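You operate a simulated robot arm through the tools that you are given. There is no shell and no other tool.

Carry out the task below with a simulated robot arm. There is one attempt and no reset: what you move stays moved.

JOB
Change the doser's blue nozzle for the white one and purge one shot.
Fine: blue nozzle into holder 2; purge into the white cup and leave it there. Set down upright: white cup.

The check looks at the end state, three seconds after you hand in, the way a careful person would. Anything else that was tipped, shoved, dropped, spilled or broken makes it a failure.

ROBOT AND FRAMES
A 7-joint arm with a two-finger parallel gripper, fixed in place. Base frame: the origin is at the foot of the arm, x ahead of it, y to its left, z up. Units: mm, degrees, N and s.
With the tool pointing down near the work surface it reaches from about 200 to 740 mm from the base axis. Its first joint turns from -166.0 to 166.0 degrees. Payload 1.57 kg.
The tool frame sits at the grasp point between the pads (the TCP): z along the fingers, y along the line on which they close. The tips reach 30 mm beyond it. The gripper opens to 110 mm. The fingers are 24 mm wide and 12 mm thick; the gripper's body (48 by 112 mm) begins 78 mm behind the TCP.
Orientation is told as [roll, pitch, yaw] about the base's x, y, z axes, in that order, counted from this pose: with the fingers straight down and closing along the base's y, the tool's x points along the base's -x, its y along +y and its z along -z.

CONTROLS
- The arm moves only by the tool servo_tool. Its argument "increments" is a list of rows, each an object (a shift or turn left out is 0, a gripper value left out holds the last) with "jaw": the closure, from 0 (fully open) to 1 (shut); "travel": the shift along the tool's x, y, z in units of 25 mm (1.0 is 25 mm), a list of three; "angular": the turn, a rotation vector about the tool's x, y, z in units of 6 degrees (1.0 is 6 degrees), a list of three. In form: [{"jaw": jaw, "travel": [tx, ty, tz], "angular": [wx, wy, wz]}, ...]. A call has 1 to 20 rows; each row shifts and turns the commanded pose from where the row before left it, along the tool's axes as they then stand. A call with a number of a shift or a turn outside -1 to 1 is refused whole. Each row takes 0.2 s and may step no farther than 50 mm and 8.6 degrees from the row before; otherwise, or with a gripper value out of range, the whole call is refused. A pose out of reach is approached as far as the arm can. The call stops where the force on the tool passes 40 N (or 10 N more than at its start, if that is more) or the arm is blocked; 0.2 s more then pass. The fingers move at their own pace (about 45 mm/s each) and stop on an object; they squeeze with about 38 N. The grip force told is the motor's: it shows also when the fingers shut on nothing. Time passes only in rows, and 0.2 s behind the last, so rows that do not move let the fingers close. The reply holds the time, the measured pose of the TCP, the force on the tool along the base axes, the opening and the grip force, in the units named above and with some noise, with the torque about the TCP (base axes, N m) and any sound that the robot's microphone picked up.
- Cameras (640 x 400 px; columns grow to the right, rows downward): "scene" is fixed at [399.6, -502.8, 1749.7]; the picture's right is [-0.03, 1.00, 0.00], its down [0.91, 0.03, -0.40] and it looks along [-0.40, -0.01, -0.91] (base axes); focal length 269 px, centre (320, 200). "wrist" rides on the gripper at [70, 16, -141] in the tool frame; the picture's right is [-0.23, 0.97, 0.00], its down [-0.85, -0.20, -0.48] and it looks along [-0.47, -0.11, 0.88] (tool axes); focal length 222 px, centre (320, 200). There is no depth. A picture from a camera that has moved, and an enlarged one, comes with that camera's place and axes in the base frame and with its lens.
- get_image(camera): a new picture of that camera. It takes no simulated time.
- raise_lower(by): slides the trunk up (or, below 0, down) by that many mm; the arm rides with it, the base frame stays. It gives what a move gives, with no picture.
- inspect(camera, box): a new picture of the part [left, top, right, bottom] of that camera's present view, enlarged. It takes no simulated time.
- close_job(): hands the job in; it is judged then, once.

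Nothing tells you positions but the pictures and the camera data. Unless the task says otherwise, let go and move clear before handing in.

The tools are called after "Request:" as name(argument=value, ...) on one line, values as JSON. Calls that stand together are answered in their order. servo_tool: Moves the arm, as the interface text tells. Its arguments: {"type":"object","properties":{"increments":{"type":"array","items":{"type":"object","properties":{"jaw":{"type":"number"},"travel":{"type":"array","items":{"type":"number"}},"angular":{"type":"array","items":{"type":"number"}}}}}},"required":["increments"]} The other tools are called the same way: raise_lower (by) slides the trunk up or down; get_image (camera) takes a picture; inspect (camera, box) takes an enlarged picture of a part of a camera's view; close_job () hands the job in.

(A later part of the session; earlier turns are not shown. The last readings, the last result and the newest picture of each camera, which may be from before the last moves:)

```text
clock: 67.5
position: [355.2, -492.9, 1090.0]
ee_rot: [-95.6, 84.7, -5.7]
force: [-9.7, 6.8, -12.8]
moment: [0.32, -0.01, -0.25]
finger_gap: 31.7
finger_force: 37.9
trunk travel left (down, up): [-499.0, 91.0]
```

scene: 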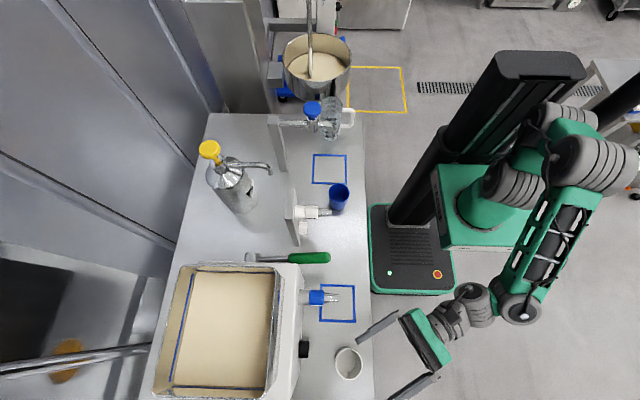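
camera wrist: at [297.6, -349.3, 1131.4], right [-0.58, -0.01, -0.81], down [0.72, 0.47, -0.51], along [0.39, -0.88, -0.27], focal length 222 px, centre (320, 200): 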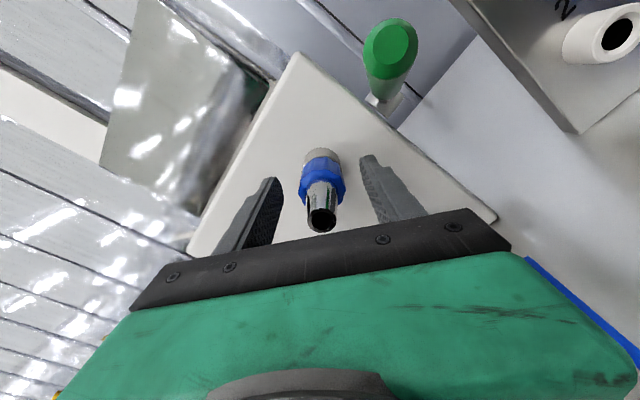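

Request:
servo_tool(increments=[{"travel": [-0.04, 0.03, 0]}, {"travel": [0, 0, -0.12]}, {}])

Request:
inspect(camera="scene", box=[280, 270, 360, 330])

```text
clock: 68.3
position: [354.4, -491.9, 1090.4]
ee_rot: [-96.5, 84.5, -6.6]
force: [-3.6, -6.4, -6.8]
moment: [0.26, 0.04, -0.09]
finger_gap: 32.0
finger_force: 37.9
trunk travel left (down, up): [-499.0, 91.0]
```

```text
6.67 times, centred on (320, 300) of scene
camera zoom: at [399.6, -502.8, 1749.7], right [-0.03, 1.0, 0.0], down [0.91, 0.03, -0.4], along [-0.4, -0.01, -0.91], focal length 1792 px, centre (320, -467)
```

zoom: 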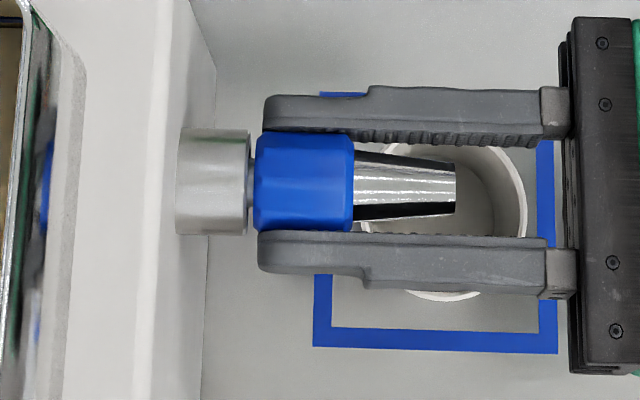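

A gap is opening behind the hub with little force. I'll pull a bit further.

Request:
servo_tool(increments=[{"travel": [0, 0, -0.12]}, {}])

Request:
inspect(camera="scene", box=[280, 270, 360, 330])

```text
clock: 68.9
position: [355.4, -491.1, 1090.4]
ee_rot: [-96.4, 84.7, -6.4]
force: [-0.8, -30.5, 1.7]
moment: [-0.11, 0.06, -0.04]
finger_gap: 32.3
finger_force: 37.9
trunk travel left (down, up): [-499.0, 91.0]
```

```text
6.67 times, centred on (320, 300) of scene
camera zoom: at [399.6, -502.8, 1749.7], right [-0.03, 1.0, 0.0], down [0.91, 0.03, -0.4], along [-0.4, -0.01, -0.91], focal length 1792 px, centre (320, -467)
```

zoom: 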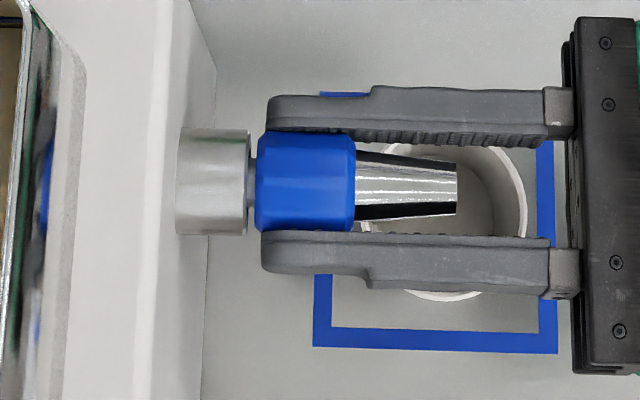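

It still holds at 85°. I'll relax and turn a little more, to 91° and beyond, then test again.

Request:
servo_tool(increments=[{"travel": [0, 0, 0.16]}, {"angular": [0, 0, -1]}, {}])

Request:
servo_tool(increments=[{"travel": [0, 0, -0.16]}, {}])

```text
clock: 69.7
position: [355.6, -491.0, 1090.8]
ee_rot: [129.0, 88.9, -141.0]
force: [-2.2, -1.3, 4.6]
moment: [-0.13, 0.0, 0.0]
finger_gap: 31.8
finger_force: 37.9
trunk travel left (down, up): [-499.0, 91.0]
```

```text
clock: 70.3
position: [355.2, -490.6, 1090.1]
ee_rot: [133.8, 89.2, -136.2]
force: [0.9, -29.5, 9.6]
moment: [-0.26, 0.03, 0.11]
finger_gap: 32.0
finger_force: 38.0
trunk travel left (down, up): [-499.0, 91.0]
```

Request:
servo_tool(increments=[{"travel": [0, 0, 0.12]}, {}])

Request:
servo_tool(increments=[{"angular": [0, 0, -1]}, {"angular": [0, 0, -1]}, {"angular": [0, 0, -1]}, {}])

Request:
servo_tool(increments=[{"angular": [0, 0, -1]}, {"angular": [0, 0, -1]}, {"angular": [0, 0, -1]}, {}])

Request:
inspect(camera="scene", box=[280, 270, 360, 330])

```text
clock: 70.9
position: [356.3, -492.0, 1090.5]
ee_rot: [129.1, 89.2, -140.9]
force: [-1.7, -10.2, 10.9]
moment: [-0.25, 0.01, -0.03]
finger_gap: 31.9
finger_force: 38.2
trunk travel left (down, up): [-499.0, 91.0]
```

```text
clock: 71.9
position: [355.5, -491.2, 1088.9]
ee_rot: [91.9, 71.2, -178.1]
force: [-0.4, -5.0, 12.0]
moment: [-0.17, 0.0, 0.29]
finger_gap: 32.0
finger_force: 38.8
trunk travel left (down, up): [-499.0, 91.0]
```

```text
clock: 72.9
position: [355.6, -490.3, 1091.4]
ee_rot: [90.9, 53.2, -179.2]
force: [2.5, -2.3, 11.1]
moment: [-0.16, 0.01, 0.63]
finger_gap: 31.8
finger_force: 37.6
trunk travel left (down, up): [-499.0, 91.0]
```

```text
6.67 times, centred on (320, 300) of scene
camera zoom: at [399.6, -502.8, 1749.7], right [-0.03, 1.0, 0.0], down [0.91, 0.03, -0.4], along [-0.4, -0.01, -0.91], focal length 1792 px, centre (320, -467)
```

zoom: 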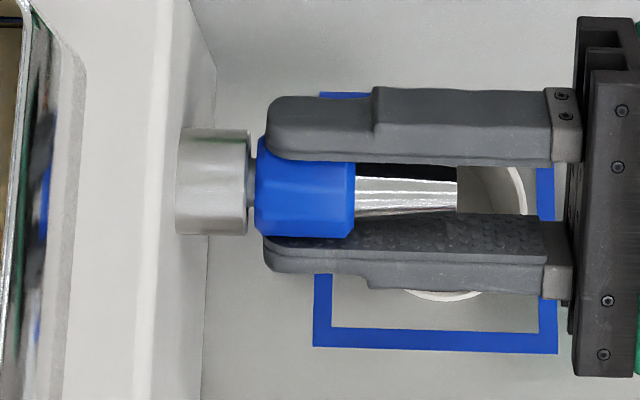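

The nozzle keeps creeping outward as it turns, about 3.5 mm over 127°, so it's a screw thread. I'll repeat the cycle: open, rotate back, re-grip, unscrew.

Request:
servo_tool(increments=[{"jaw": 0.75}, {"jaw": 0.55}, {"jaw": 0.45}, {}, {"angular": [0, 0, 1]}, {"angular": [0, 0, 1]}, {"angular": [0, 0, 1]}, {"angular": [0, 0, 1]}, {"angular": [0, 0, 1]}, {"angular": [0, 0, 1]}, {"angular": [0, 0, 1]}, {"angular": [0, 0, 1]}, {"angular": [0, 0, 1]}, {"angular": [0, 0, 1]}, {"angular": [0, 0, 1]}, {"angular": [0, 0, 1]}, {"angular": [0, 0, 1]}, {"angular": [0, 0, 1]}])

Request:
servo_tool(increments=[{"angular": [0, 0, 1]}, {"angular": [0, 0, 1]}, {"angular": [0, 0, 1]}, {"angular": [0, 0, 1]}, {"angular": [0, 0, 1]}, {"angular": [0, 0, 1]}, {"angular": [0, 0, 1]}, {}])

Request:
inspect(camera="wrist", box=[250, 110, 390, 250])

Request:
inspect(camera="scene", box=[280, 270, 360, 330])

```text
clock: 76.7
position: [354.6, -490.9, 1090.2]
ee_rot: [-90.8, 42.6, -0.6]
force: [-0.8, -0.2, 0.5]
moment: [-0.01, -0.01, 0.02]
finger_gap: 60.4
finger_force: 0.1
trunk travel left (down, up): [-499.0, 91.0]
```

```text
clock: 78.5
position: [355.3, -491.9, 1089.0]
ee_rot: [-90.7, 0.6, -0.1]
force: [-0.4, -0.2, 0.2]
moment: [0.04, 0.01, -0.04]
finger_gap: 60.5
finger_force: 0.0
trunk travel left (down, up): [-499.0, 91.0]
```

```text
2.86 times, centred on (320, 180) of wrist
camera zoom: at [285.2, -349.8, 1073.3], right [0.22, -0.01, -0.98], down [0.86, 0.48, 0.18], along [0.47, -0.88, 0.11], focal length 635 px, centre (320, 257)
```

zoom: 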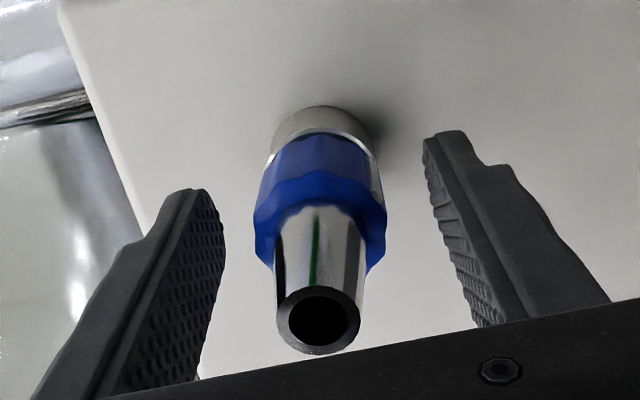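

```text
6.67 times, centred on (320, 300) of scene
camera zoom: at [399.6, -502.8, 1749.7], right [-0.03, 1.0, 0.0], down [0.91, 0.03, -0.4], along [-0.4, -0.01, -0.91], focal length 1792 px, centre (320, -467)
```

zoom: 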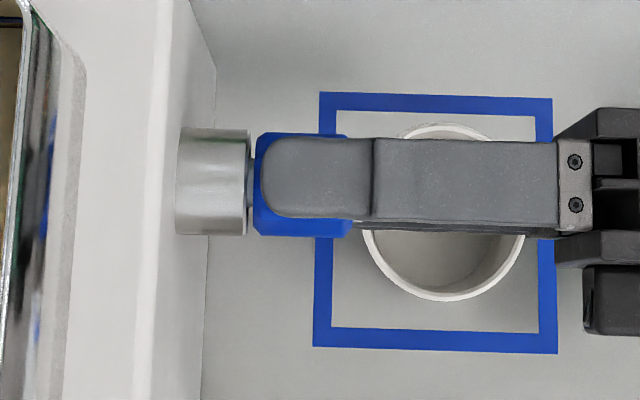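

Request:
servo_tool(increments=[{"jaw": 0.65}, {"jaw": 0.8}, {"jaw": 1}, {"jaw": 1}, {}])

Request:
servo_tool(increments=[{"angular": [0, 0, -1], "travel": [0, 0, -0.005]}, {"angular": [0, 0, -1], "travel": [0, 0, -0.005]}, {"angular": [0, 0, -1], "travel": [0, 0, -0.005]}, {"angular": [0, 0, -1], "travel": [0, 0, -0.005]}, {"angular": [0, 0, -1], "travel": [0, 0, -0.005]}, {"angular": [0, 0, -1], "travel": [0, 0, -0.005]}, {"angular": [0, 0, -1], "travel": [0, 0, -0.005]}, {"angular": [0, 0, -1], "travel": [0, 0, -0.005]}, {"angular": [0, 0, -1], "travel": [0, 0, -0.005]}, {"angular": [0, 0, -1], "travel": [0, 0, -0.005]}, {}])

Request:
inspect(camera="scene", box=[280, 270, 360, 330])

```text
clock: 79.7
position: [354.8, -490.8, 1089.7]
ee_rot: [-90.5, 0.7, -0.1]
force: [-0.8, 1.1, 1.5]
moment: [0.92, 0.0, 0.07]
finger_gap: 32.4
finger_force: 37.8
trunk travel left (down, up): [-499.0, 91.0]
```

```text
clock: 82.1
position: [355.5, -489.9, 1090.4]
ee_rot: [-91.3, 60.8, -1.2]
force: [1.5, -1.3, 3.8]
moment: [0.58, 0.01, -0.43]
finger_gap: 32.4
finger_force: 37.8
trunk travel left (down, up): [-499.0, 91.0]
```

```text
6.67 times, centred on (320, 300) of scene
camera zoom: at [399.6, -502.8, 1749.7], right [-0.03, 1.0, 0.0], down [0.91, 0.03, -0.4], along [-0.4, -0.01, -0.91], focal length 1792 px, centre (320, -467)
```

zoom: 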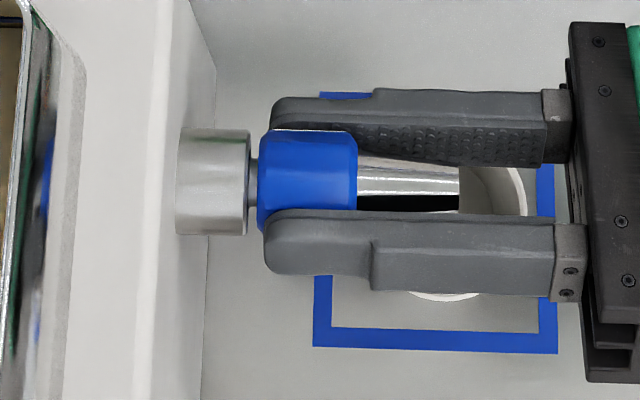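

It's feeding out steadily under almost no load. I'll continue.

Request:
servo_tool(increments=[{"angular": [0, 0, -1], "travel": [0, 0, -0.006]}, {"angular": [0, 0, -1], "travel": [0, 0, -0.006]}, {"angular": [0, 0, -1], "travel": [0, 0, -0.006]}, {"angular": [0, 0, -1], "travel": [0, 0, -0.006]}, {"angular": [0, 0, -1], "travel": [0, 0, -0.006]}, {"angular": [0, 0, -1], "travel": [0, 0, -0.006]}, {"angular": [0, 0, -1], "travel": [0, 0, -0.006]}, {"angular": [0, 0, -1], "travel": [0, 0, -0.006]}, {"angular": [0, 0, -1], "travel": [0, 0, -0.006]}, {"angular": [0, 0, -1], "travel": [0, 0, -0.006]}, {"angular": [0, 0, -1], "travel": [0, 0, -0.006]}, {}])

Request:
servo_tool(increments=[{"travel": [0, 0, -0.1]}, {}])

Request:
inspect(camera="scene", box=[280, 270, 360, 330])

```text
clock: 84.7
position: [354.8, -489.7, 1089.5]
ee_rot: [90.9, 53.1, -179.3]
force: [0.7, -0.2, 5.7]
moment: [0.09, 0.01, 0.86]
finger_gap: 32.3
finger_force: 38.1
trunk travel left (down, up): [-499.0, 91.0]
```

```text
clock: 85.3
position: [354.7, -488.6, 1090.0]
ee_rot: [91.0, 53.3, -179.3]
force: [1.7, -22.1, 8.9]
moment: [0.06, 0.04, 0.93]
finger_gap: 32.0
finger_force: 38.0
trunk travel left (down, up): [-499.0, 91.0]
```

```text
6.67 times, centred on (320, 300) of scene
camera zoom: at [399.6, -502.8, 1749.7], right [-0.03, 1.0, 0.0], down [0.91, 0.03, -0.4], along [-0.4, -0.01, -0.91], focal length 1792 px, centre (320, -467)
```

zoom: 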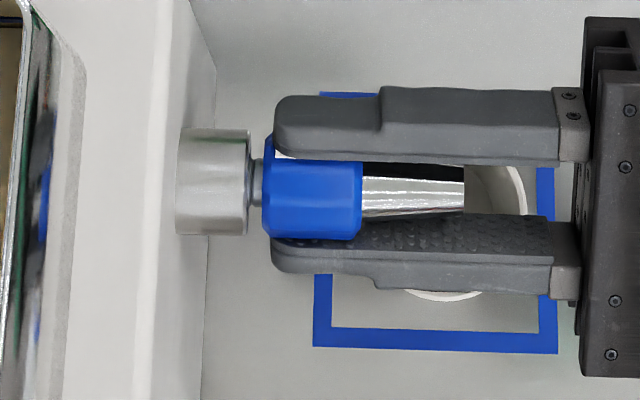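

About 5.6 mm out after 253°, and still threaded. I'll do another re-grip cycle.

Request:
servo_tool(increments=[{"travel": [0, 0, 0.09]}, {"jaw": 0.75}, {"jaw": 0.55}, {"jaw": 0.45}, {}, {"angular": [0, 0, 1]}, {"angular": [0, 0, 1]}, {"angular": [0, 0, 1]}, {"angular": [0, 0, 1]}, {"angular": [0, 0, 1]}, {"angular": [0, 0, 1]}, {"angular": [0, 0, 1]}, {"angular": [0, 0, 1]}, {"angular": [0, 0, 1]}, {"angular": [0, 0, 1]}, {"angular": [0, 0, 1]}, {"angular": [0, 0, 1]}, {"angular": [0, 0, 1]}, {"angular": [0, 0, 1]}])

Request:
servo_tool(increments=[{"angular": [0, 0, 1]}, {"angular": [0, 0, 1]}, {"angular": [0, 0, 1]}, {"angular": [0, 0, 1]}, {"angular": [0, 0, 1]}, {"angular": [0, 0, 1]}, {"angular": [0, 0, 1]}, {}])

Request:
inspect(camera="wrist", box=[250, 110, 390, 250])

Request:
inspect(camera="scene", box=[280, 270, 360, 330])

```text
clock: 89.3
position: [355.3, -488.2, 1089.5]
ee_rot: [-90.8, 42.6, -0.7]
force: [1.0, -1.1, 0.0]
moment: [0.01, 0.0, -0.04]
finger_gap: 60.7
finger_force: 0.0
trunk travel left (down, up): [-499.0, 91.0]
```

```text
clock: 91.1
position: [354.5, -487.1, 1089.6]
ee_rot: [-90.6, 0.7, -0.2]
force: [-0.7, -0.4, 0.4]
moment: [0.04, -0.01, 0.01]
finger_gap: 60.6
finger_force: 0.0
trunk travel left (down, up): [-499.0, 91.0]
```

```text
2.86 times, centred on (320, 180) of wrist
camera zoom: at [285.3, -347.1, 1073.0], right [0.22, -0.01, -0.98], down [0.86, 0.48, 0.18], along [0.47, -0.88, 0.11], focal length 635 px, centre (320, 257)
```

zoom: 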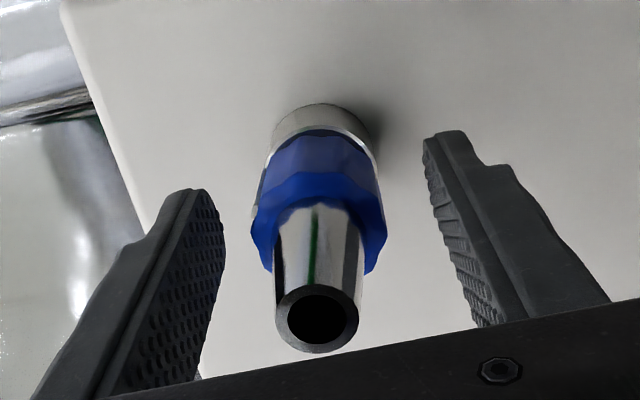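

```text
6.67 times, centred on (320, 300) of scene
camera zoom: at [399.6, -502.8, 1749.7], right [-0.03, 1.0, 0.0], down [0.91, 0.03, -0.4], along [-0.4, -0.01, -0.91], focal length 1792 px, centre (320, -467)
```

zoom: 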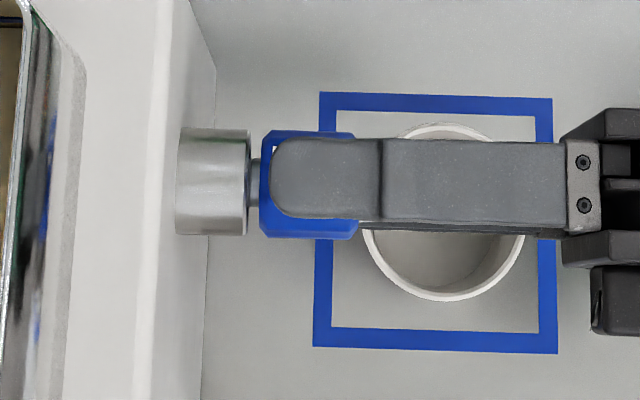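

Request:
servo_tool(increments=[{"travel": [0, 0, 0.1]}, {"jaw": 0.65}, {"jaw": 0.8}, {"jaw": 1}, {"jaw": 1}, {}])

Request:
servo_tool(increments=[{"angular": [0, 0, -1], "travel": [0, 0, -0.005]}, {"angular": [0, 0, -1], "travel": [0, 0, -0.005]}, {"angular": [0, 0, -1], "travel": [0, 0, -0.005]}, {"angular": [0, 0, -1], "travel": [0, 0, -0.005]}, {"angular": [0, 0, -1], "travel": [0, 0, -0.005]}, {"angular": [0, 0, -1], "travel": [0, 0, -0.005]}, {"angular": [0, 0, -1], "travel": [0, 0, -0.005]}, {"angular": [0, 0, -1], "travel": [0, 0, -0.005]}, {"angular": [0, 0, -1], "travel": [0, 0, -0.005]}, {"angular": [0, 0, -1], "travel": [0, 0, -0.005]}, {}])

Request:
inspect(camera="scene", box=[280, 270, 360, 330])

```text
clock: 92.5
position: [354.8, -491.3, 1090.1]
ee_rot: [-90.5, 0.7, -0.1]
force: [1.0, -0.8, 4.0]
moment: [0.52, -0.01, -0.02]
finger_gap: 33.1
finger_force: 38.1
trunk travel left (down, up): [-499.0, 91.0]
```

```text
clock: 94.9
position: [353.6, -489.9, 1090.1]
ee_rot: [-91.4, 60.8, -1.2]
force: [1.0, 0.9, 4.9]
moment: [0.66, 0.0, -1.01]
finger_gap: 32.3
finger_force: 37.3
trunk travel left (down, up): [-499.0, 91.0]
```

```text
6.67 times, centred on (320, 300) of scene
camera zoom: at [399.6, -502.8, 1749.7], right [-0.03, 1.0, 0.0], down [0.91, 0.03, -0.4], along [-0.4, -0.01, -0.91], focal length 1792 px, centre (320, -467)
```

zoom: 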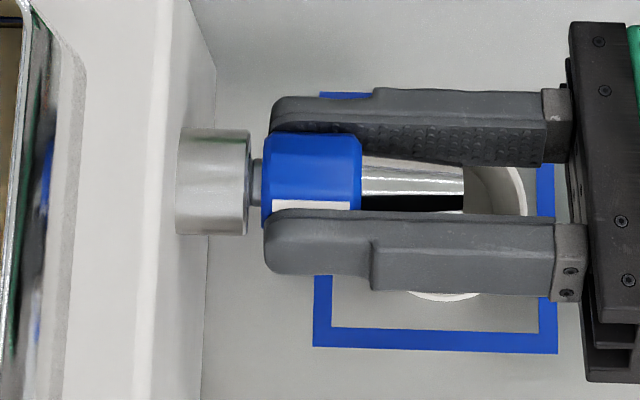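

Request:
servo_tool(increments=[{"angular": [0, 0, -1], "travel": [0, 0, -0.006]}, {"angular": [0, 0, -1], "travel": [0, 0, -0.006]}, {"angular": [0, 0, -1], "travel": [0, 0, -0.006]}, {"angular": [0, 0, -1], "travel": [0, 0, -0.006]}, {"angular": [0, 0, -1], "travel": [0, 0, -0.006]}, {"angular": [0, 0, -1], "travel": [0, 0, -0.006]}, {"angular": [0, 0, -1], "travel": [0, 0, -0.006]}, {"angular": [0, 0, -1], "travel": [0, 0, -0.006]}, {}])

Request:
servo_tool(increments=[{"travel": [0, 0, -0.08]}, {}])

Request:
inspect(camera="scene", box=[280, 270, 360, 330])

```text
clock: 96.9
position: [354.8, -490.0, 1089.3]
ee_rot: [92.0, 71.3, -178.3]
force: [-0.8, 3.0, 4.5]
moment: [0.06, -0.01, 0.72]
finger_gap: 32.5
finger_force: 37.8
trunk travel left (down, up): [-499.0, 91.0]
```

```text
clock: 97.5
position: [355.2, -488.9, 1089.5]
ee_rot: [92.0, 71.3, -178.2]
force: [0.6, -3.9, 5.9]
moment: [0.05, -0.01, 0.78]
finger_gap: 32.6
finger_force: 38.1
trunk travel left (down, up): [-499.0, 91.0]
```

```text
6.67 times, centred on (320, 300) of scene
camera zoom: at [399.6, -502.8, 1749.7], right [-0.03, 1.0, 0.0], down [0.91, 0.03, -0.4], along [-0.4, -0.01, -0.91], focal length 1792 px, centre (320, -467)
```

zoom: 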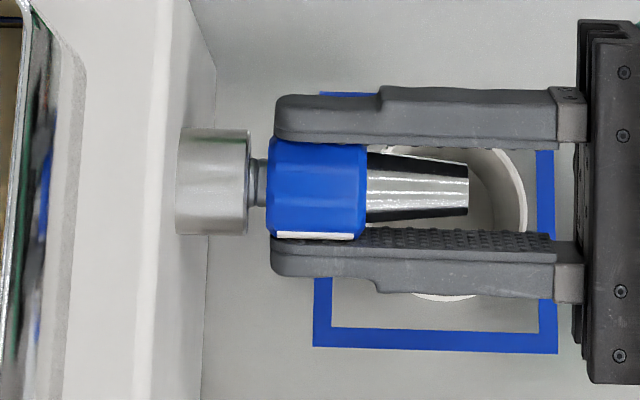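

One full turn so far, with the stripe back at +x and the nozzle about 7 mm out. I'll continue.

Request:
servo_tool(increments=[{"angular": [0, 0, -1], "travel": [0, 0, -0.006]}, {"angular": [0, 0, -1], "travel": [0, 0, -0.006]}, {"angular": [0, 0, -1], "travel": [0, 0, -0.006]}, {}])

Request:
servo_tool(increments=[{"travel": [0, 0, -0.08]}, {}])

Request:
inspect(camera="scene", box=[280, 270, 360, 330])

```text
clock: 98.5
position: [354.3, -488.1, 1091.7]
ee_rot: [91.0, 53.2, -179.2]
force: [1.4, -6.1, 7.9]
moment: [0.12, 0.0, 0.94]
finger_gap: 32.8
finger_force: 37.8
trunk travel left (down, up): [-499.0, 91.0]
```

```text
clock: 99.1
position: [355.0, -488.2, 1088.4]
ee_rot: [91.1, 53.4, -179.2]
force: [4.5, -22.1, 13.8]
moment: [0.03, 0.01, 0.87]
finger_gap: 32.5
finger_force: 37.7
trunk travel left (down, up): [-499.0, 91.0]
```

```text
6.67 times, centred on (320, 300) of scene
camera zoom: at [399.6, -502.8, 1749.7], right [-0.03, 1.0, 0.0], down [0.91, 0.03, -0.4], along [-0.4, -0.01, -0.91], focal length 1792 px, centre (320, -467)
```

zoom: 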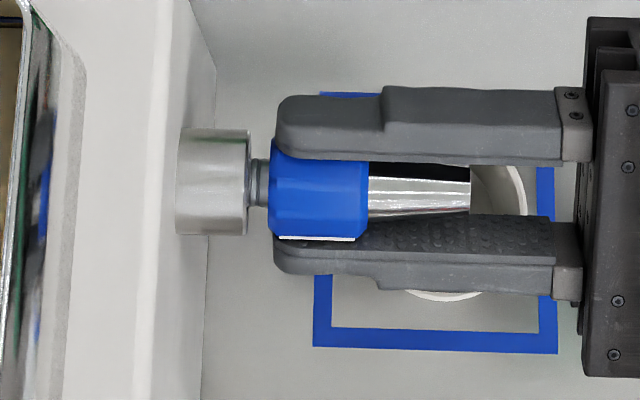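

Request:
servo_tool(increments=[{"travel": [0, 0, 0.09]}, {"jaw": 0.75}, {"jaw": 0.55}, {"jaw": 0.45}, {}, {"angular": [0, 0, 1]}, {"angular": [0, 0, 1]}, {"angular": [0, 0, 1]}, {"angular": [0, 0, 1]}, {"angular": [0, 0, 1]}, {"angular": [0, 0, 1]}, {"angular": [0, 0, 1]}, {"angular": [0, 0, 1]}, {"angular": [0, 0, 1]}, {"angular": [0, 0, 1]}, {"angular": [0, 0, 1]}, {"angular": [0, 0, 1]}, {"angular": [0, 0, 1]}, {"angular": [0, 0, 1]}])

Request:
servo_tool(increments=[{"angular": [0, 0, 1]}, {"angular": [0, 0, 1]}, {"angular": [0, 0, 1]}, {"angular": [0, 0, 1]}, {"angular": [0, 0, 1]}, {"angular": [0, 0, 1]}, {"angular": [0, 0, 1]}, {}])

Request:
inspect(camera="wrist", box=[250, 110, 390, 250])

Request:
inspect(camera="scene", box=[280, 270, 360, 330])

```text
clock: 103.1
position: [355.7, -487.6, 1089.9]
ee_rot: [-90.9, 42.6, -0.7]
force: [-0.3, -0.6, 0.4]
moment: [0.02, -0.02, -0.02]
finger_gap: 60.5
finger_force: 0.0
trunk travel left (down, up): [-499.0, 91.0]
```

```text
clock: 104.9
position: [354.6, -487.0, 1087.4]
ee_rot: [-90.6, 0.7, -0.1]
force: [0.0, 0.4, -0.1]
moment: [0.01, 0.01, 0.01]
finger_gap: 60.6
finger_force: 0.0
trunk travel left (down, up): [-499.0, 91.0]
```

```text
2.86 times, centred on (320, 180) of wrist
camera zoom: at [285.4, -345.6, 1072.8], right [0.22, -0.01, -0.98], down [0.86, 0.48, 0.18], along [0.47, -0.88, 0.11], focal length 635 px, centre (320, 257)
```

zoom: 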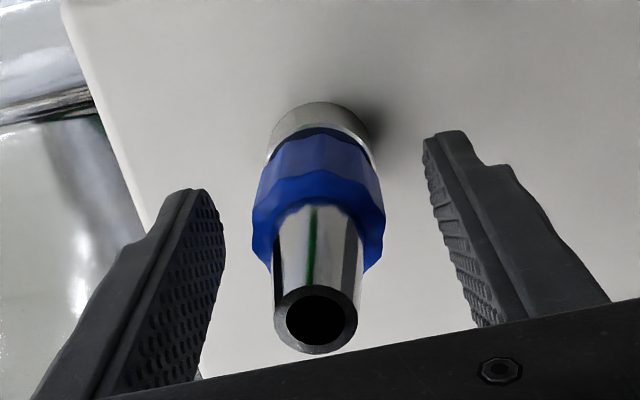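

```text
6.67 times, centred on (320, 300) of scene
camera zoom: at [399.6, -502.8, 1749.7], right [-0.03, 1.0, 0.0], down [0.91, 0.03, -0.4], along [-0.4, -0.01, -0.91], focal length 1792 px, centre (320, -467)
```

zoom: 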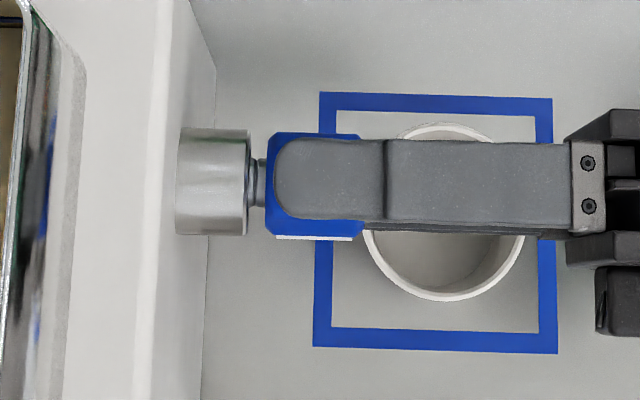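

Request:
servo_tool(increments=[{"travel": [0, 0, 0.08]}, {"jaw": 0.65}, {"jaw": 0.8}, {"jaw": 1}, {"jaw": 1}, {}, {"angular": [0, 0, -1], "travel": [0, 0, -0.005]}, {"angular": [0, 0, -1], "travel": [0, 0, -0.005]}, {"angular": [0, 0, -1], "travel": [0, 0, -0.005]}, {"angular": [0, 0, -1], "travel": [0, 0, -0.005]}, {"angular": [0, 0, -1], "travel": [0, 0, -0.005]}, {"angular": [0, 0, -1], "travel": [0, 0, -0.005]}, {"angular": [0, 0, -1], "travel": [0, 0, -0.005]}, {"angular": [0, 0, -1], "travel": [0, 0, -0.005]}, {"angular": [0, 0, -1], "travel": [0, 0, -0.005]}, {"angular": [0, 0, -1], "travel": [0, 0, -0.005]}, {}])

Request:
servo_tool(increments=[{"angular": [0, 0, -1], "travel": [0, 0, -0.006]}, {"angular": [0, 0, -1], "travel": [0, 0, -0.006]}, {"angular": [0, 0, -1], "travel": [0, 0, -0.006]}, {"angular": [0, 0, -1], "travel": [0, 0, -0.006]}, {"angular": [0, 0, -1], "travel": [0, 0, -0.006]}, {}])

Request:
servo_tool(increments=[{"travel": [0, 0, -0.08]}, {}])

Request:
inspect(camera="scene", box=[280, 270, 360, 330])

```text
clock: 108.5
position: [355.2, -488.0, 1089.3]
ee_rot: [-91.2, 60.8, -1.2]
force: [1.0, 0.7, 3.9]
moment: [0.67, -0.01, -1.03]
finger_gap: 32.4
finger_force: 38.4
trunk travel left (down, up): [-499.0, 91.0]
```

```text
clock: 109.9
position: [354.5, -487.4, 1090.1]
ee_rot: [125.3, 89.1, -144.8]
force: [-2.0, 2.4, 1.4]
moment: [0.04, 0.01, 0.04]
finger_gap: 32.3
finger_force: 38.4
trunk travel left (down, up): [-499.0, 91.0]
```

```text
clock: 110.5
position: [355.1, -486.5, 1090.0]
ee_rot: [129.3, 89.1, -140.8]
force: [-1.8, -4.4, 1.5]
moment: [-0.02, 0.0, 0.02]
finger_gap: 32.4
finger_force: 37.8
trunk travel left (down, up): [-499.0, 91.0]
```

```text
6.67 times, centred on (320, 300) of scene
camera zoom: at [399.6, -502.8, 1749.7], right [-0.03, 1.0, 0.0], down [0.91, 0.03, -0.4], along [-0.4, -0.01, -0.91], focal length 1792 px, centre (320, -467)
```

zoom: 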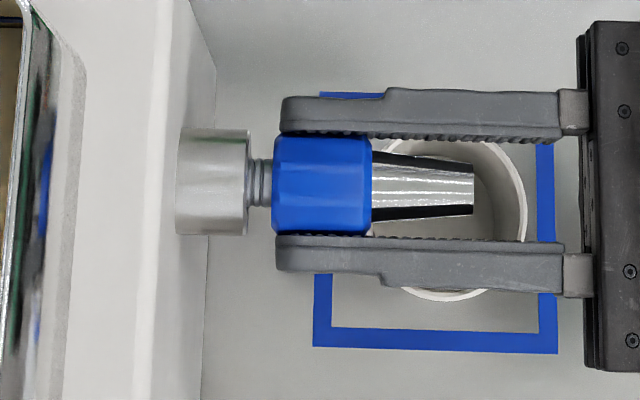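

Thread rings are visible on the stem, and it's about 9 mm out. I'll continue.

Request:
servo_tool(increments=[{"angular": [0, 0, -1], "travel": [0, 0, -0.004]}, {"angular": [0, 0, -1], "travel": [0, 0, -0.004]}, {"angular": [0, 0, -1], "travel": [0, 0, -0.004]}, {"angular": [0, 0, -1], "travel": [0, 0, -0.004]}, {"angular": [0, 0, -1], "travel": [0, 0, -0.004]}, {"angular": [0, 0, -1], "travel": [0, 0, -0.004]}, {}])

Request:
servo_tool(increments=[{"travel": [0, 0, -0.06]}, {}])

Request:
inspect(camera="scene", box=[280, 270, 360, 330])

```text
clock: 112.1
position: [355.2, -483.8, 1089.4]
ee_rot: [91.0, 53.2, -179.3]
force: [0.8, -0.4, -0.6]
moment: [0.0, -0.01, -0.02]
finger_gap: 32.3
finger_force: 38.3
trunk travel left (down, up): [-499.0, 91.0]
```

```text
clock: 112.7
position: [355.2, -482.9, 1088.3]
ee_rot: [90.9, 53.2, -179.4]
force: [-1.0, 0.1, 0.2]
moment: [0.0, 0.03, 0.01]
finger_gap: 32.5
finger_force: 37.6
trunk travel left (down, up): [-499.0, 91.0]
```

```text
6.67 times, centred on (320, 300) of scene
camera zoom: at [399.6, -502.8, 1749.7], right [-0.03, 1.0, 0.0], down [0.91, 0.03, -0.4], along [-0.4, -0.01, -0.91], focal length 1792 px, centre (320, -467)
```

zoom: 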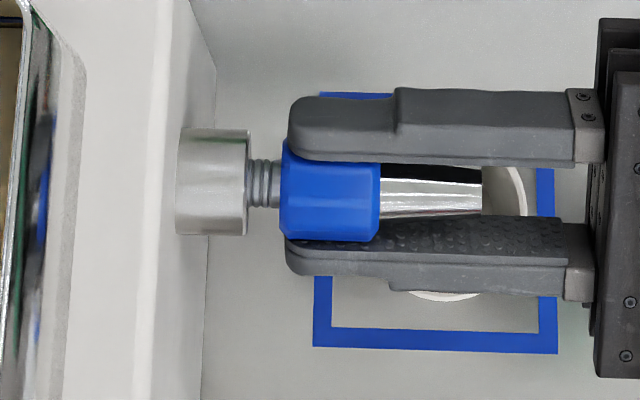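

All loads dropped to zero, so the thread is free. I'll pull the nozzle straight out.

Request:
servo_tool(increments=[{"travel": [0, 0, -0.3]}, {"travel": [0, 0, -0.4]}, {"travel": [0, 0, -0.5]}, {"travel": [0, 0, -0.5]}, {}])

Request:
inspect(camera="scene", box=[280, 270, 360, 330])

Request:
get_image(camera="wrist")

```text
clock: 113.9
position: [354.9, -441.1, 1089.1]
ee_rot: [91.0, 53.3, -179.3]
force: [-0.2, -0.2, 0.2]
moment: [0.01, 0.03, -0.01]
finger_gap: 32.3
finger_force: 38.1
trunk travel left (down, up): [-499.0, 91.0]
```

```text
6.67 times, centred on (320, 300) of scene
camera zoom: at [399.6, -502.8, 1749.7], right [-0.03, 1.0, 0.0], down [0.91, 0.03, -0.4], along [-0.4, -0.01, -0.91], focal length 1792 px, centre (320, -467)
```

zoom: 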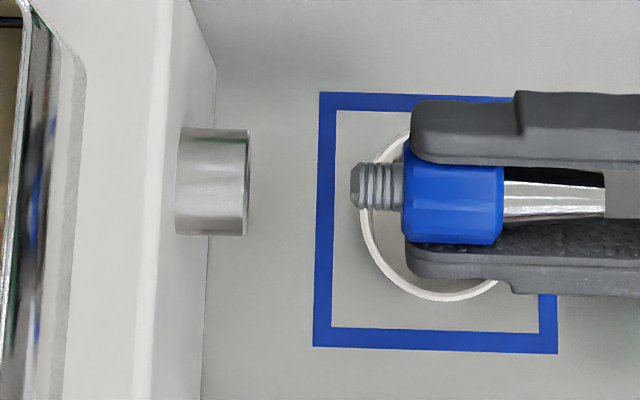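

```text
taken
camera wrist: at [384.1, -298.7, 1153.4], right [-0.92, 0.01, 0.4], down [-0.35, 0.47, -0.81], along [-0.19, -0.88, -0.43], focal length 222 px, centre (320, 200)
```

wrist: 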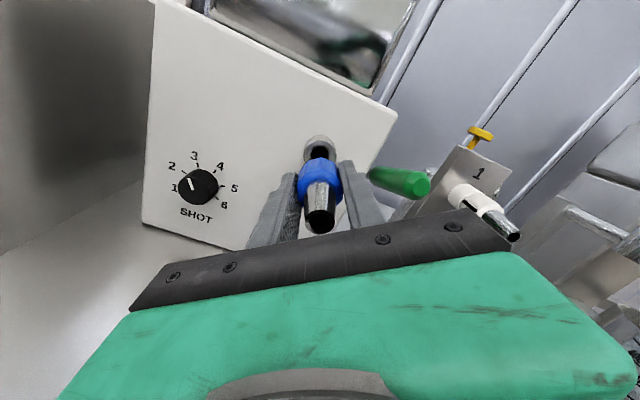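

The blue nozzle is off; it has a threaded stem about 17 mm long. I'll retreat, pass in front of the lever at a safe distance, and move down to holder 2's height.

Request:
servo_tool(increments=[{"travel": [0, 0, -0.6]}, {"travel": [0, 0, -0.6]}, {"travel": [-0.598, 0.802, 0]}, {"travel": [-0.598, 0.802, 0]}, {"travel": [-0.598, 0.802, 0]}, {"travel": [-0.598, 0.802, 0]}, {"travel": [-0.598, 0.802, 0]}, {}])

Request:
get_image(camera="wrist")

Request:
get_image(camera="scene")

```text
clock: 115.7
position: [228.9, -410.4, 1090.2]
ee_rot: [91.0, 53.3, -179.3]
force: [0.6, 0.0, -0.1]
moment: [0.02, -0.03, 0.02]
finger_gap: 32.4
finger_force: 38.4
trunk travel left (down, up): [-499.0, 91.0]
```

```text
taken
camera wrist: at [258.0, -268.1, 1153.7], right [-0.92, 0.0, 0.4], down [-0.35, 0.47, -0.81], along [-0.19, -0.88, -0.43], focal length 222 px, centre (320, 200)
```

wrist: 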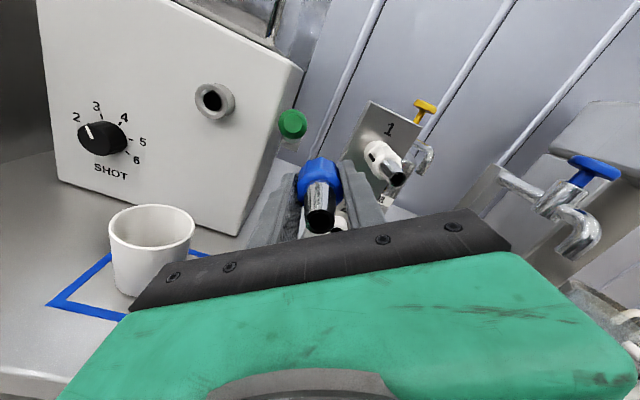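

```text
taken
```

scene: 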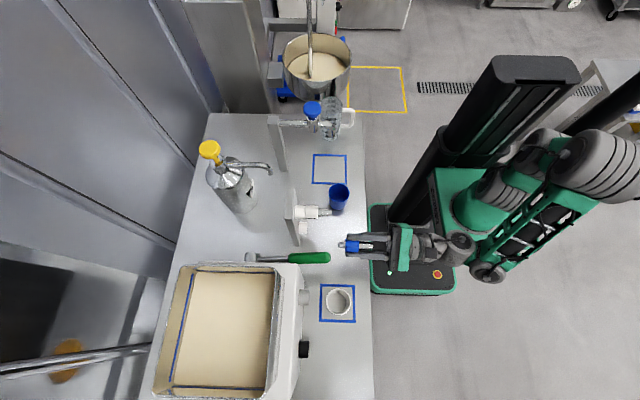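

Request:
raise_lower(by=-113)

Request:
get_image(camera="wrist")

Request:
inspect(camera="wrist", box=[300, 20, 500, 220])

Request:
inspect(camera="scene", box=[270, 180, 400, 280])

```text
clock: 117.2
position: [229.9, -410.8, 976.7]
ee_rot: [91.0, 53.3, -179.3]
force: [-0.2, -0.8, 0.1]
moment: [0.0, 0.02, 0.02]
finger_gap: 32.4
finger_force: 37.9
trunk travel left (down, up): [-386.0, 204.0]
```

```text
taken
camera wrist: at [258.4, -268.1, 1040.7], right [-0.92, 0.0, 0.4], down [-0.35, 0.47, -0.81], along [-0.19, -0.88, -0.43], focal length 222 px, centre (320, 200)
```

wrist: 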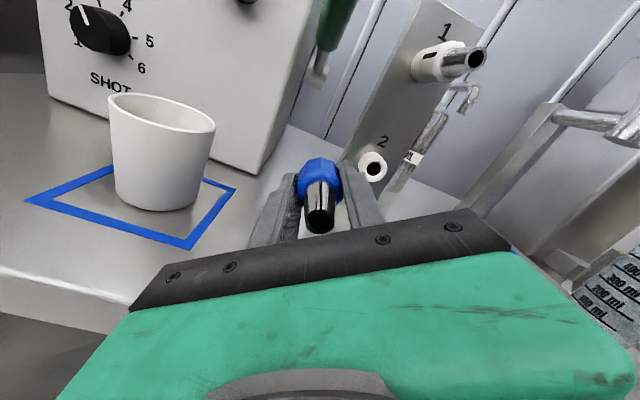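

```text
2.00 times, centred on (400, 120) of wrist
camera zoom: at [258.4, -268.1, 1040.7], right [-0.92, 0.0, 0.4], down [-0.35, 0.47, -0.81], along [-0.19, -0.88, -0.43], focal length 444 px, centre (160, 360)
```

zoom: 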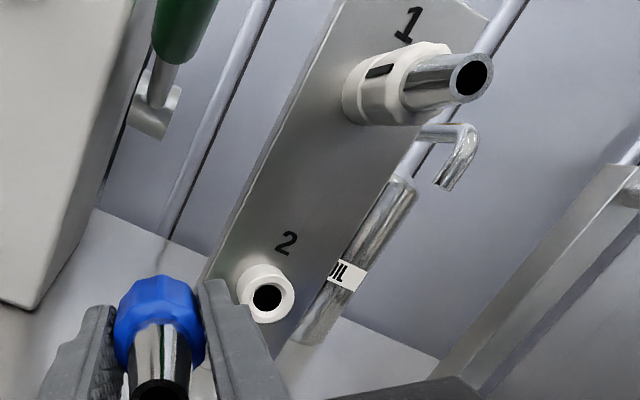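

```text
4.00 times, centred on (335, 230) of scene
camera zoom: at [399.6, -502.8, 1749.7], right [-0.03, 1.0, 0.0], down [0.91, 0.03, -0.4], along [-0.4, -0.01, -0.91], focal length 1076 px, centre (260, 80)
```

zoom: 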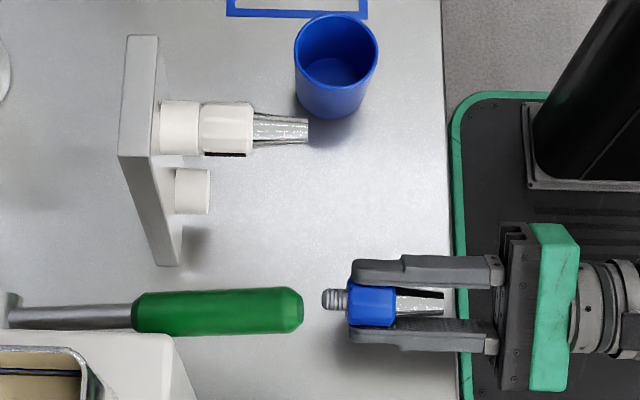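

Holder 2's opening works out at about (150, -547, 974). I'll move in front of it so the camera can show the opening just above the hub, and fine-align there.

Request:
servo_tool(increments=[{"travel": [-0.5, 0.625, 0]}, {"travel": [-0.5, 0.625, 0]}, {"travel": [-0.5, 0.625, 0]}, {"travel": [-0.5, 0.625, 0]}, {}])

Request:
get_image(camera="wrist")

Request:
inspect(camera="wrist", box=[260, 90, 380, 210])

Request:
inspect(camera="scene", box=[270, 180, 400, 280])

```text
clock: 118.4
position: [149.1, -409.2, 974.2]
ee_rot: [91.0, 53.3, -179.3]
force: [0.0, -0.3, -0.2]
moment: [0.03, 0.0, 0.01]
finger_gap: 32.4
finger_force: 38.2
trunk travel left (down, up): [-386.0, 204.0]
```

```text
taken
camera wrist: at [177.7, -268.5, 1038.2], right [-0.92, 0.0, 0.4], down [-0.35, 0.47, -0.81], along [-0.19, -0.88, -0.43], focal length 222 px, centre (320, 200)
```

wrist: 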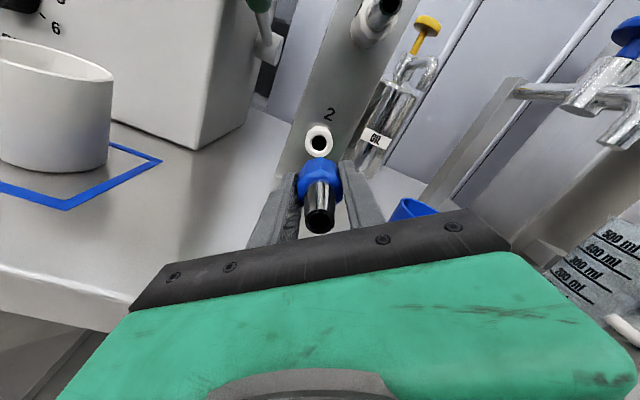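

```text
3.33 times, centred on (320, 150) of wrist
camera zoom: at [177.7, -268.5, 1038.2], right [-0.92, 0.0, 0.4], down [-0.35, 0.47, -0.81], along [-0.19, -0.88, -0.43], focal length 740 px, centre (320, 367)
```

zoom: 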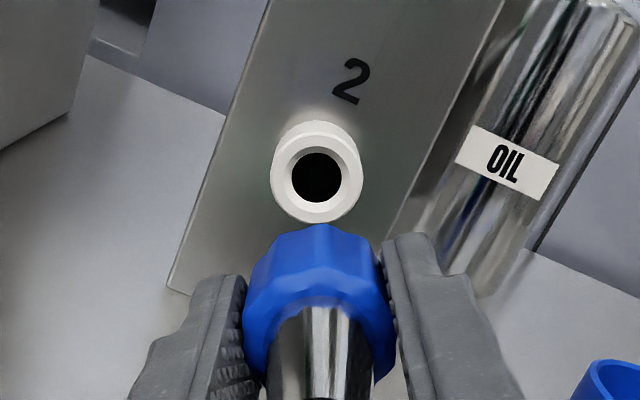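

```text
4.00 times, centred on (335, 230) of scene
camera zoom: at [399.6, -502.8, 1749.7], right [-0.03, 1.0, 0.0], down [0.91, 0.03, -0.4], along [-0.4, -0.01, -0.91], focal length 1076 px, centre (260, 80)
```

zoom: 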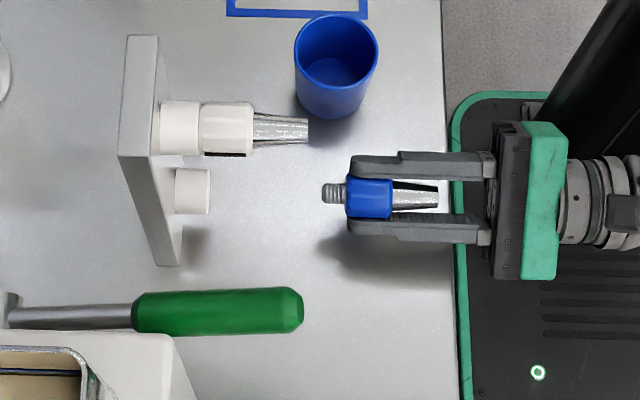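

Alignment is within about 1.5 mm. I'll correct the small tilt and offset, then approach to just short of the holder.

Request:
servo_tool(increments=[{"travel": [0.073, -0.01, 0], "angular": [0.06, -0.08, 0]}, {"travel": [0, 0, 0.8]}, {"travel": [0, 0, 0.8]}, {}])

Request:
inspect(camera="wrist", box=[260, 90, 380, 210])

Request:
inspect(camera="scene", box=[280, 195, 360, 255])

```text
clock: 119.4
position: [149.2, -451.2, 974.1]
ee_rot: [90.0, 53.3, 179.8]
force: [-0.3, 1.1, -0.4]
moment: [0.01, 0.01, -0.02]
finger_gap: 32.4
finger_force: 38.4
trunk travel left (down, up): [-386.0, 204.0]
```

```text
3.33 times, centred on (320, 150) of wrist
camera zoom: at [179.3, -309.6, 1040.7], right [-0.92, 0.0, 0.4], down [-0.35, 0.48, -0.8], along [-0.19, -0.88, -0.44], focal length 740 px, centre (320, 367)
```

zoom: 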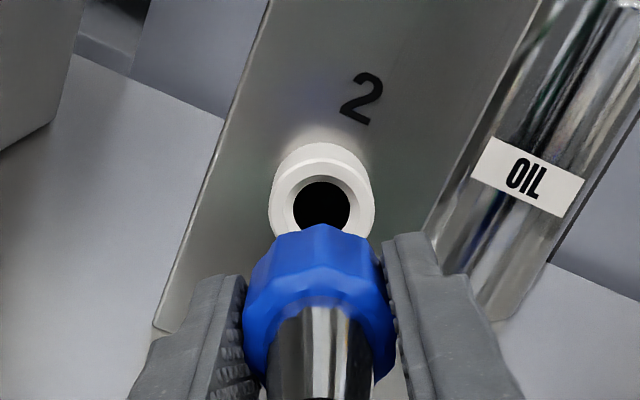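

```text
6.67 times, centred on (320, 225) of scene
camera zoom: at [399.6, -502.8, 1749.7], right [-0.03, 1.0, 0.0], down [0.91, 0.03, -0.4], along [-0.4, -0.01, -0.91], focal length 1792 px, centre (320, 33)
```

zoom: 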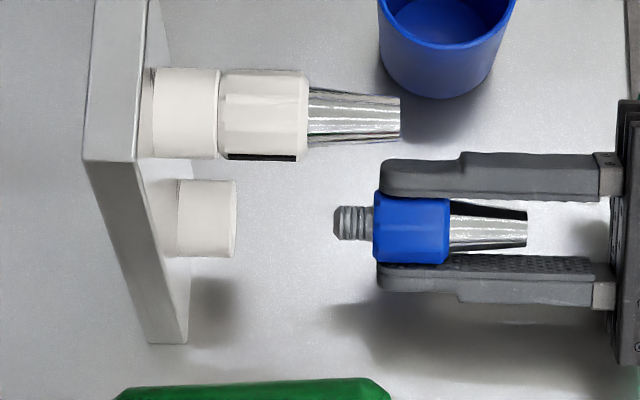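

Request:
inspect(camera="wrist", box=[290, 120, 350, 180])

Request:
servo_tool(increments=[{}])

Request:
servo_tool(increments=[{}])

```text
6.67 times, centred on (320, 150) of wrist
camera zoom: at [179.3, -309.6, 1040.7], right [-0.92, 0.0, 0.4], down [-0.35, 0.48, -0.8], along [-0.19, -0.88, -0.44], focal length 1481 px, centre (320, 533)
```

zoom: 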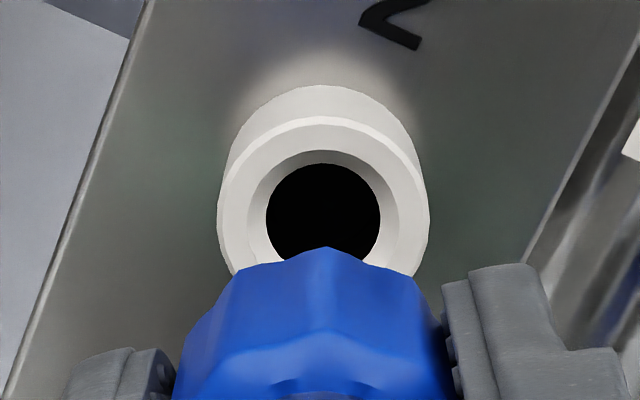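

```text
clock: 119.8
position: [150.0, -450.0, 975.6]
ee_rot: [90.0, 53.3, 180.0]
force: [0.6, -0.8, -0.8]
moment: [0.0, 0.01, -0.01]
finger_gap: 32.3
finger_force: 37.8
trunk travel left (down, up): [-386.0, 204.0]
```

```text
clock: 120.2
position: [150.1, -452.2, 975.3]
ee_rot: [90.2, 53.3, 179.9]
force: [0.3, 0.3, 0.7]
moment: [0.02, 0.03, 0.01]
finger_gap: 32.2
finger_force: 37.6
trunk travel left (down, up): [-386.0, 204.0]
```

The ring has a lead-in chamfer about 3 mm wide, so this is close enough. I'll make a tiny correction and go in slowly, watching the forces.

Request:
servo_tool(increments=[{"travel": [0.027, 0.01, 0]}, {"travel": [0, 0, 0.8]}, {"travel": [0, 0, 0.7]}, {}])

Request:
inspect(camera="scene", box=[280, 195, 360, 255])

Request:
inspect(camera="wrist", box=[270, 110, 370, 210])

```text
clock: 121.2
position: [150.5, -488.3, 975.0]
ee_rot: [90.0, 53.2, 179.9]
force: [-0.3, 0.2, 0.8]
moment: [0.01, -0.03, -0.02]
finger_gap: 32.3
finger_force: 37.6
trunk travel left (down, up): [-386.0, 204.0]
```

```text
6.67 times, centred on (320, 225) of scene
camera zoom: at [399.6, -502.8, 1749.7], right [-0.03, 1.0, 0.0], down [0.91, 0.03, -0.4], along [-0.4, -0.01, -0.91], focal length 1792 px, centre (320, 33)
```

zoom: 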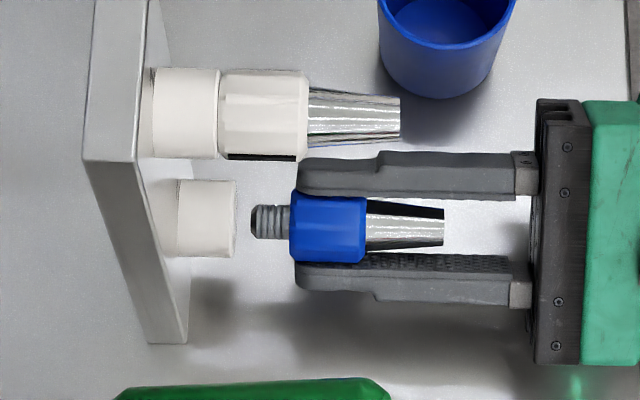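

```text
4.00 times, centred on (320, 160) of wrist
camera zoom: at [180.1, -346.8, 1041.2], right [-0.92, 0.0, 0.4], down [-0.35, 0.48, -0.8], along [-0.19, -0.88, -0.44], focal length 888 px, centre (320, 360)
```

zoom: 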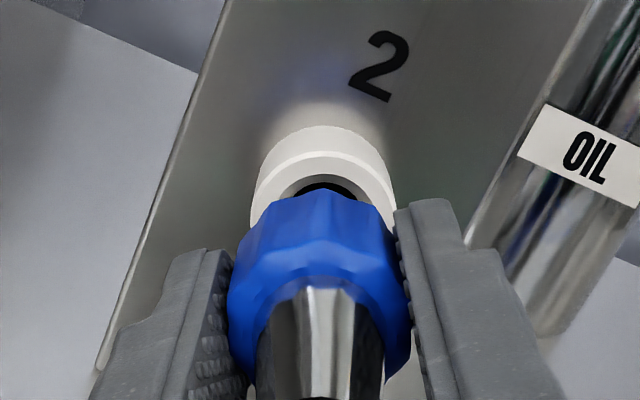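

Request:
servo_tool(increments=[{"travel": [0, 0, 0.3]}, {"travel": [0, 0, 0.1]}, {}])

Request:
inspect(camera="scene", box=[280, 195, 360, 255])

```text
clock: 122.0
position: [151.2, -498.3, 974.6]
ee_rot: [90.0, 53.4, 179.9]
force: [0.8, -0.3, 0.3]
moment: [-0.01, 0.02, 0.0]
finger_gap: 32.2
finger_force: 38.4
trunk travel left (down, up): [-386.0, 204.0]
```

```text
6.67 times, centred on (320, 225) of scene
camera zoom: at [399.6, -502.8, 1749.7], right [-0.03, 1.0, 0.0], down [0.91, 0.03, -0.4], along [-0.4, -0.01, -0.91], focal length 1792 px, centre (320, 33)
```

zoom: 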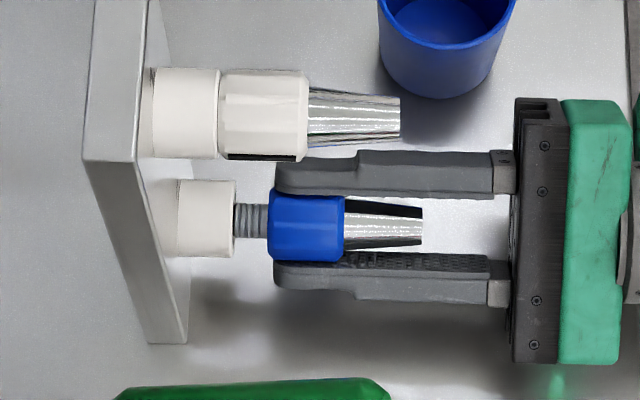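

The stem is entering the ring with no contact force. I'll continue slowly.

Request:
servo_tool(increments=[{"travel": [0, 0, 0.12]}, {}])

Request:
servo_tool(increments=[{"travel": [0, 0, 0.12]}, {}])

Request:
inspect(camera="scene", box=[280, 195, 360, 255])

```text
clock: 122.6
position: [150.5, -500.5, 975.6]
ee_rot: [89.9, 53.3, 180.0]
force: [0.3, 1.1, -0.7]
moment: [0.01, -0.01, 0.01]
finger_gap: 32.5
finger_force: 37.8
trunk travel left (down, up): [-386.0, 204.0]
```

```text
clock: 123.2
position: [150.0, -504.1, 975.9]
ee_rot: [90.0, 53.2, 179.9]
force: [0.4, -0.5, 0.4]
moment: [0.02, 0.03, 0.01]
finger_gap: 32.7
finger_force: 37.8
trunk travel left (down, up): [-386.0, 204.0]
```

```text
6.67 times, centred on (320, 225) of scene
camera zoom: at [399.6, -502.8, 1749.7], right [-0.03, 1.0, 0.0], down [0.91, 0.03, -0.4], along [-0.4, -0.01, -0.91], focal length 1792 px, centre (320, 33)
```

zoom: 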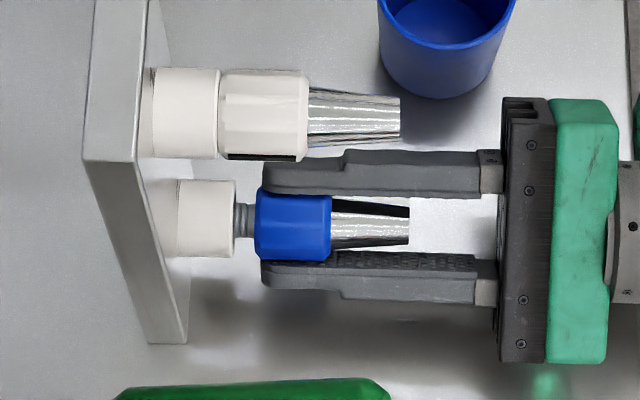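

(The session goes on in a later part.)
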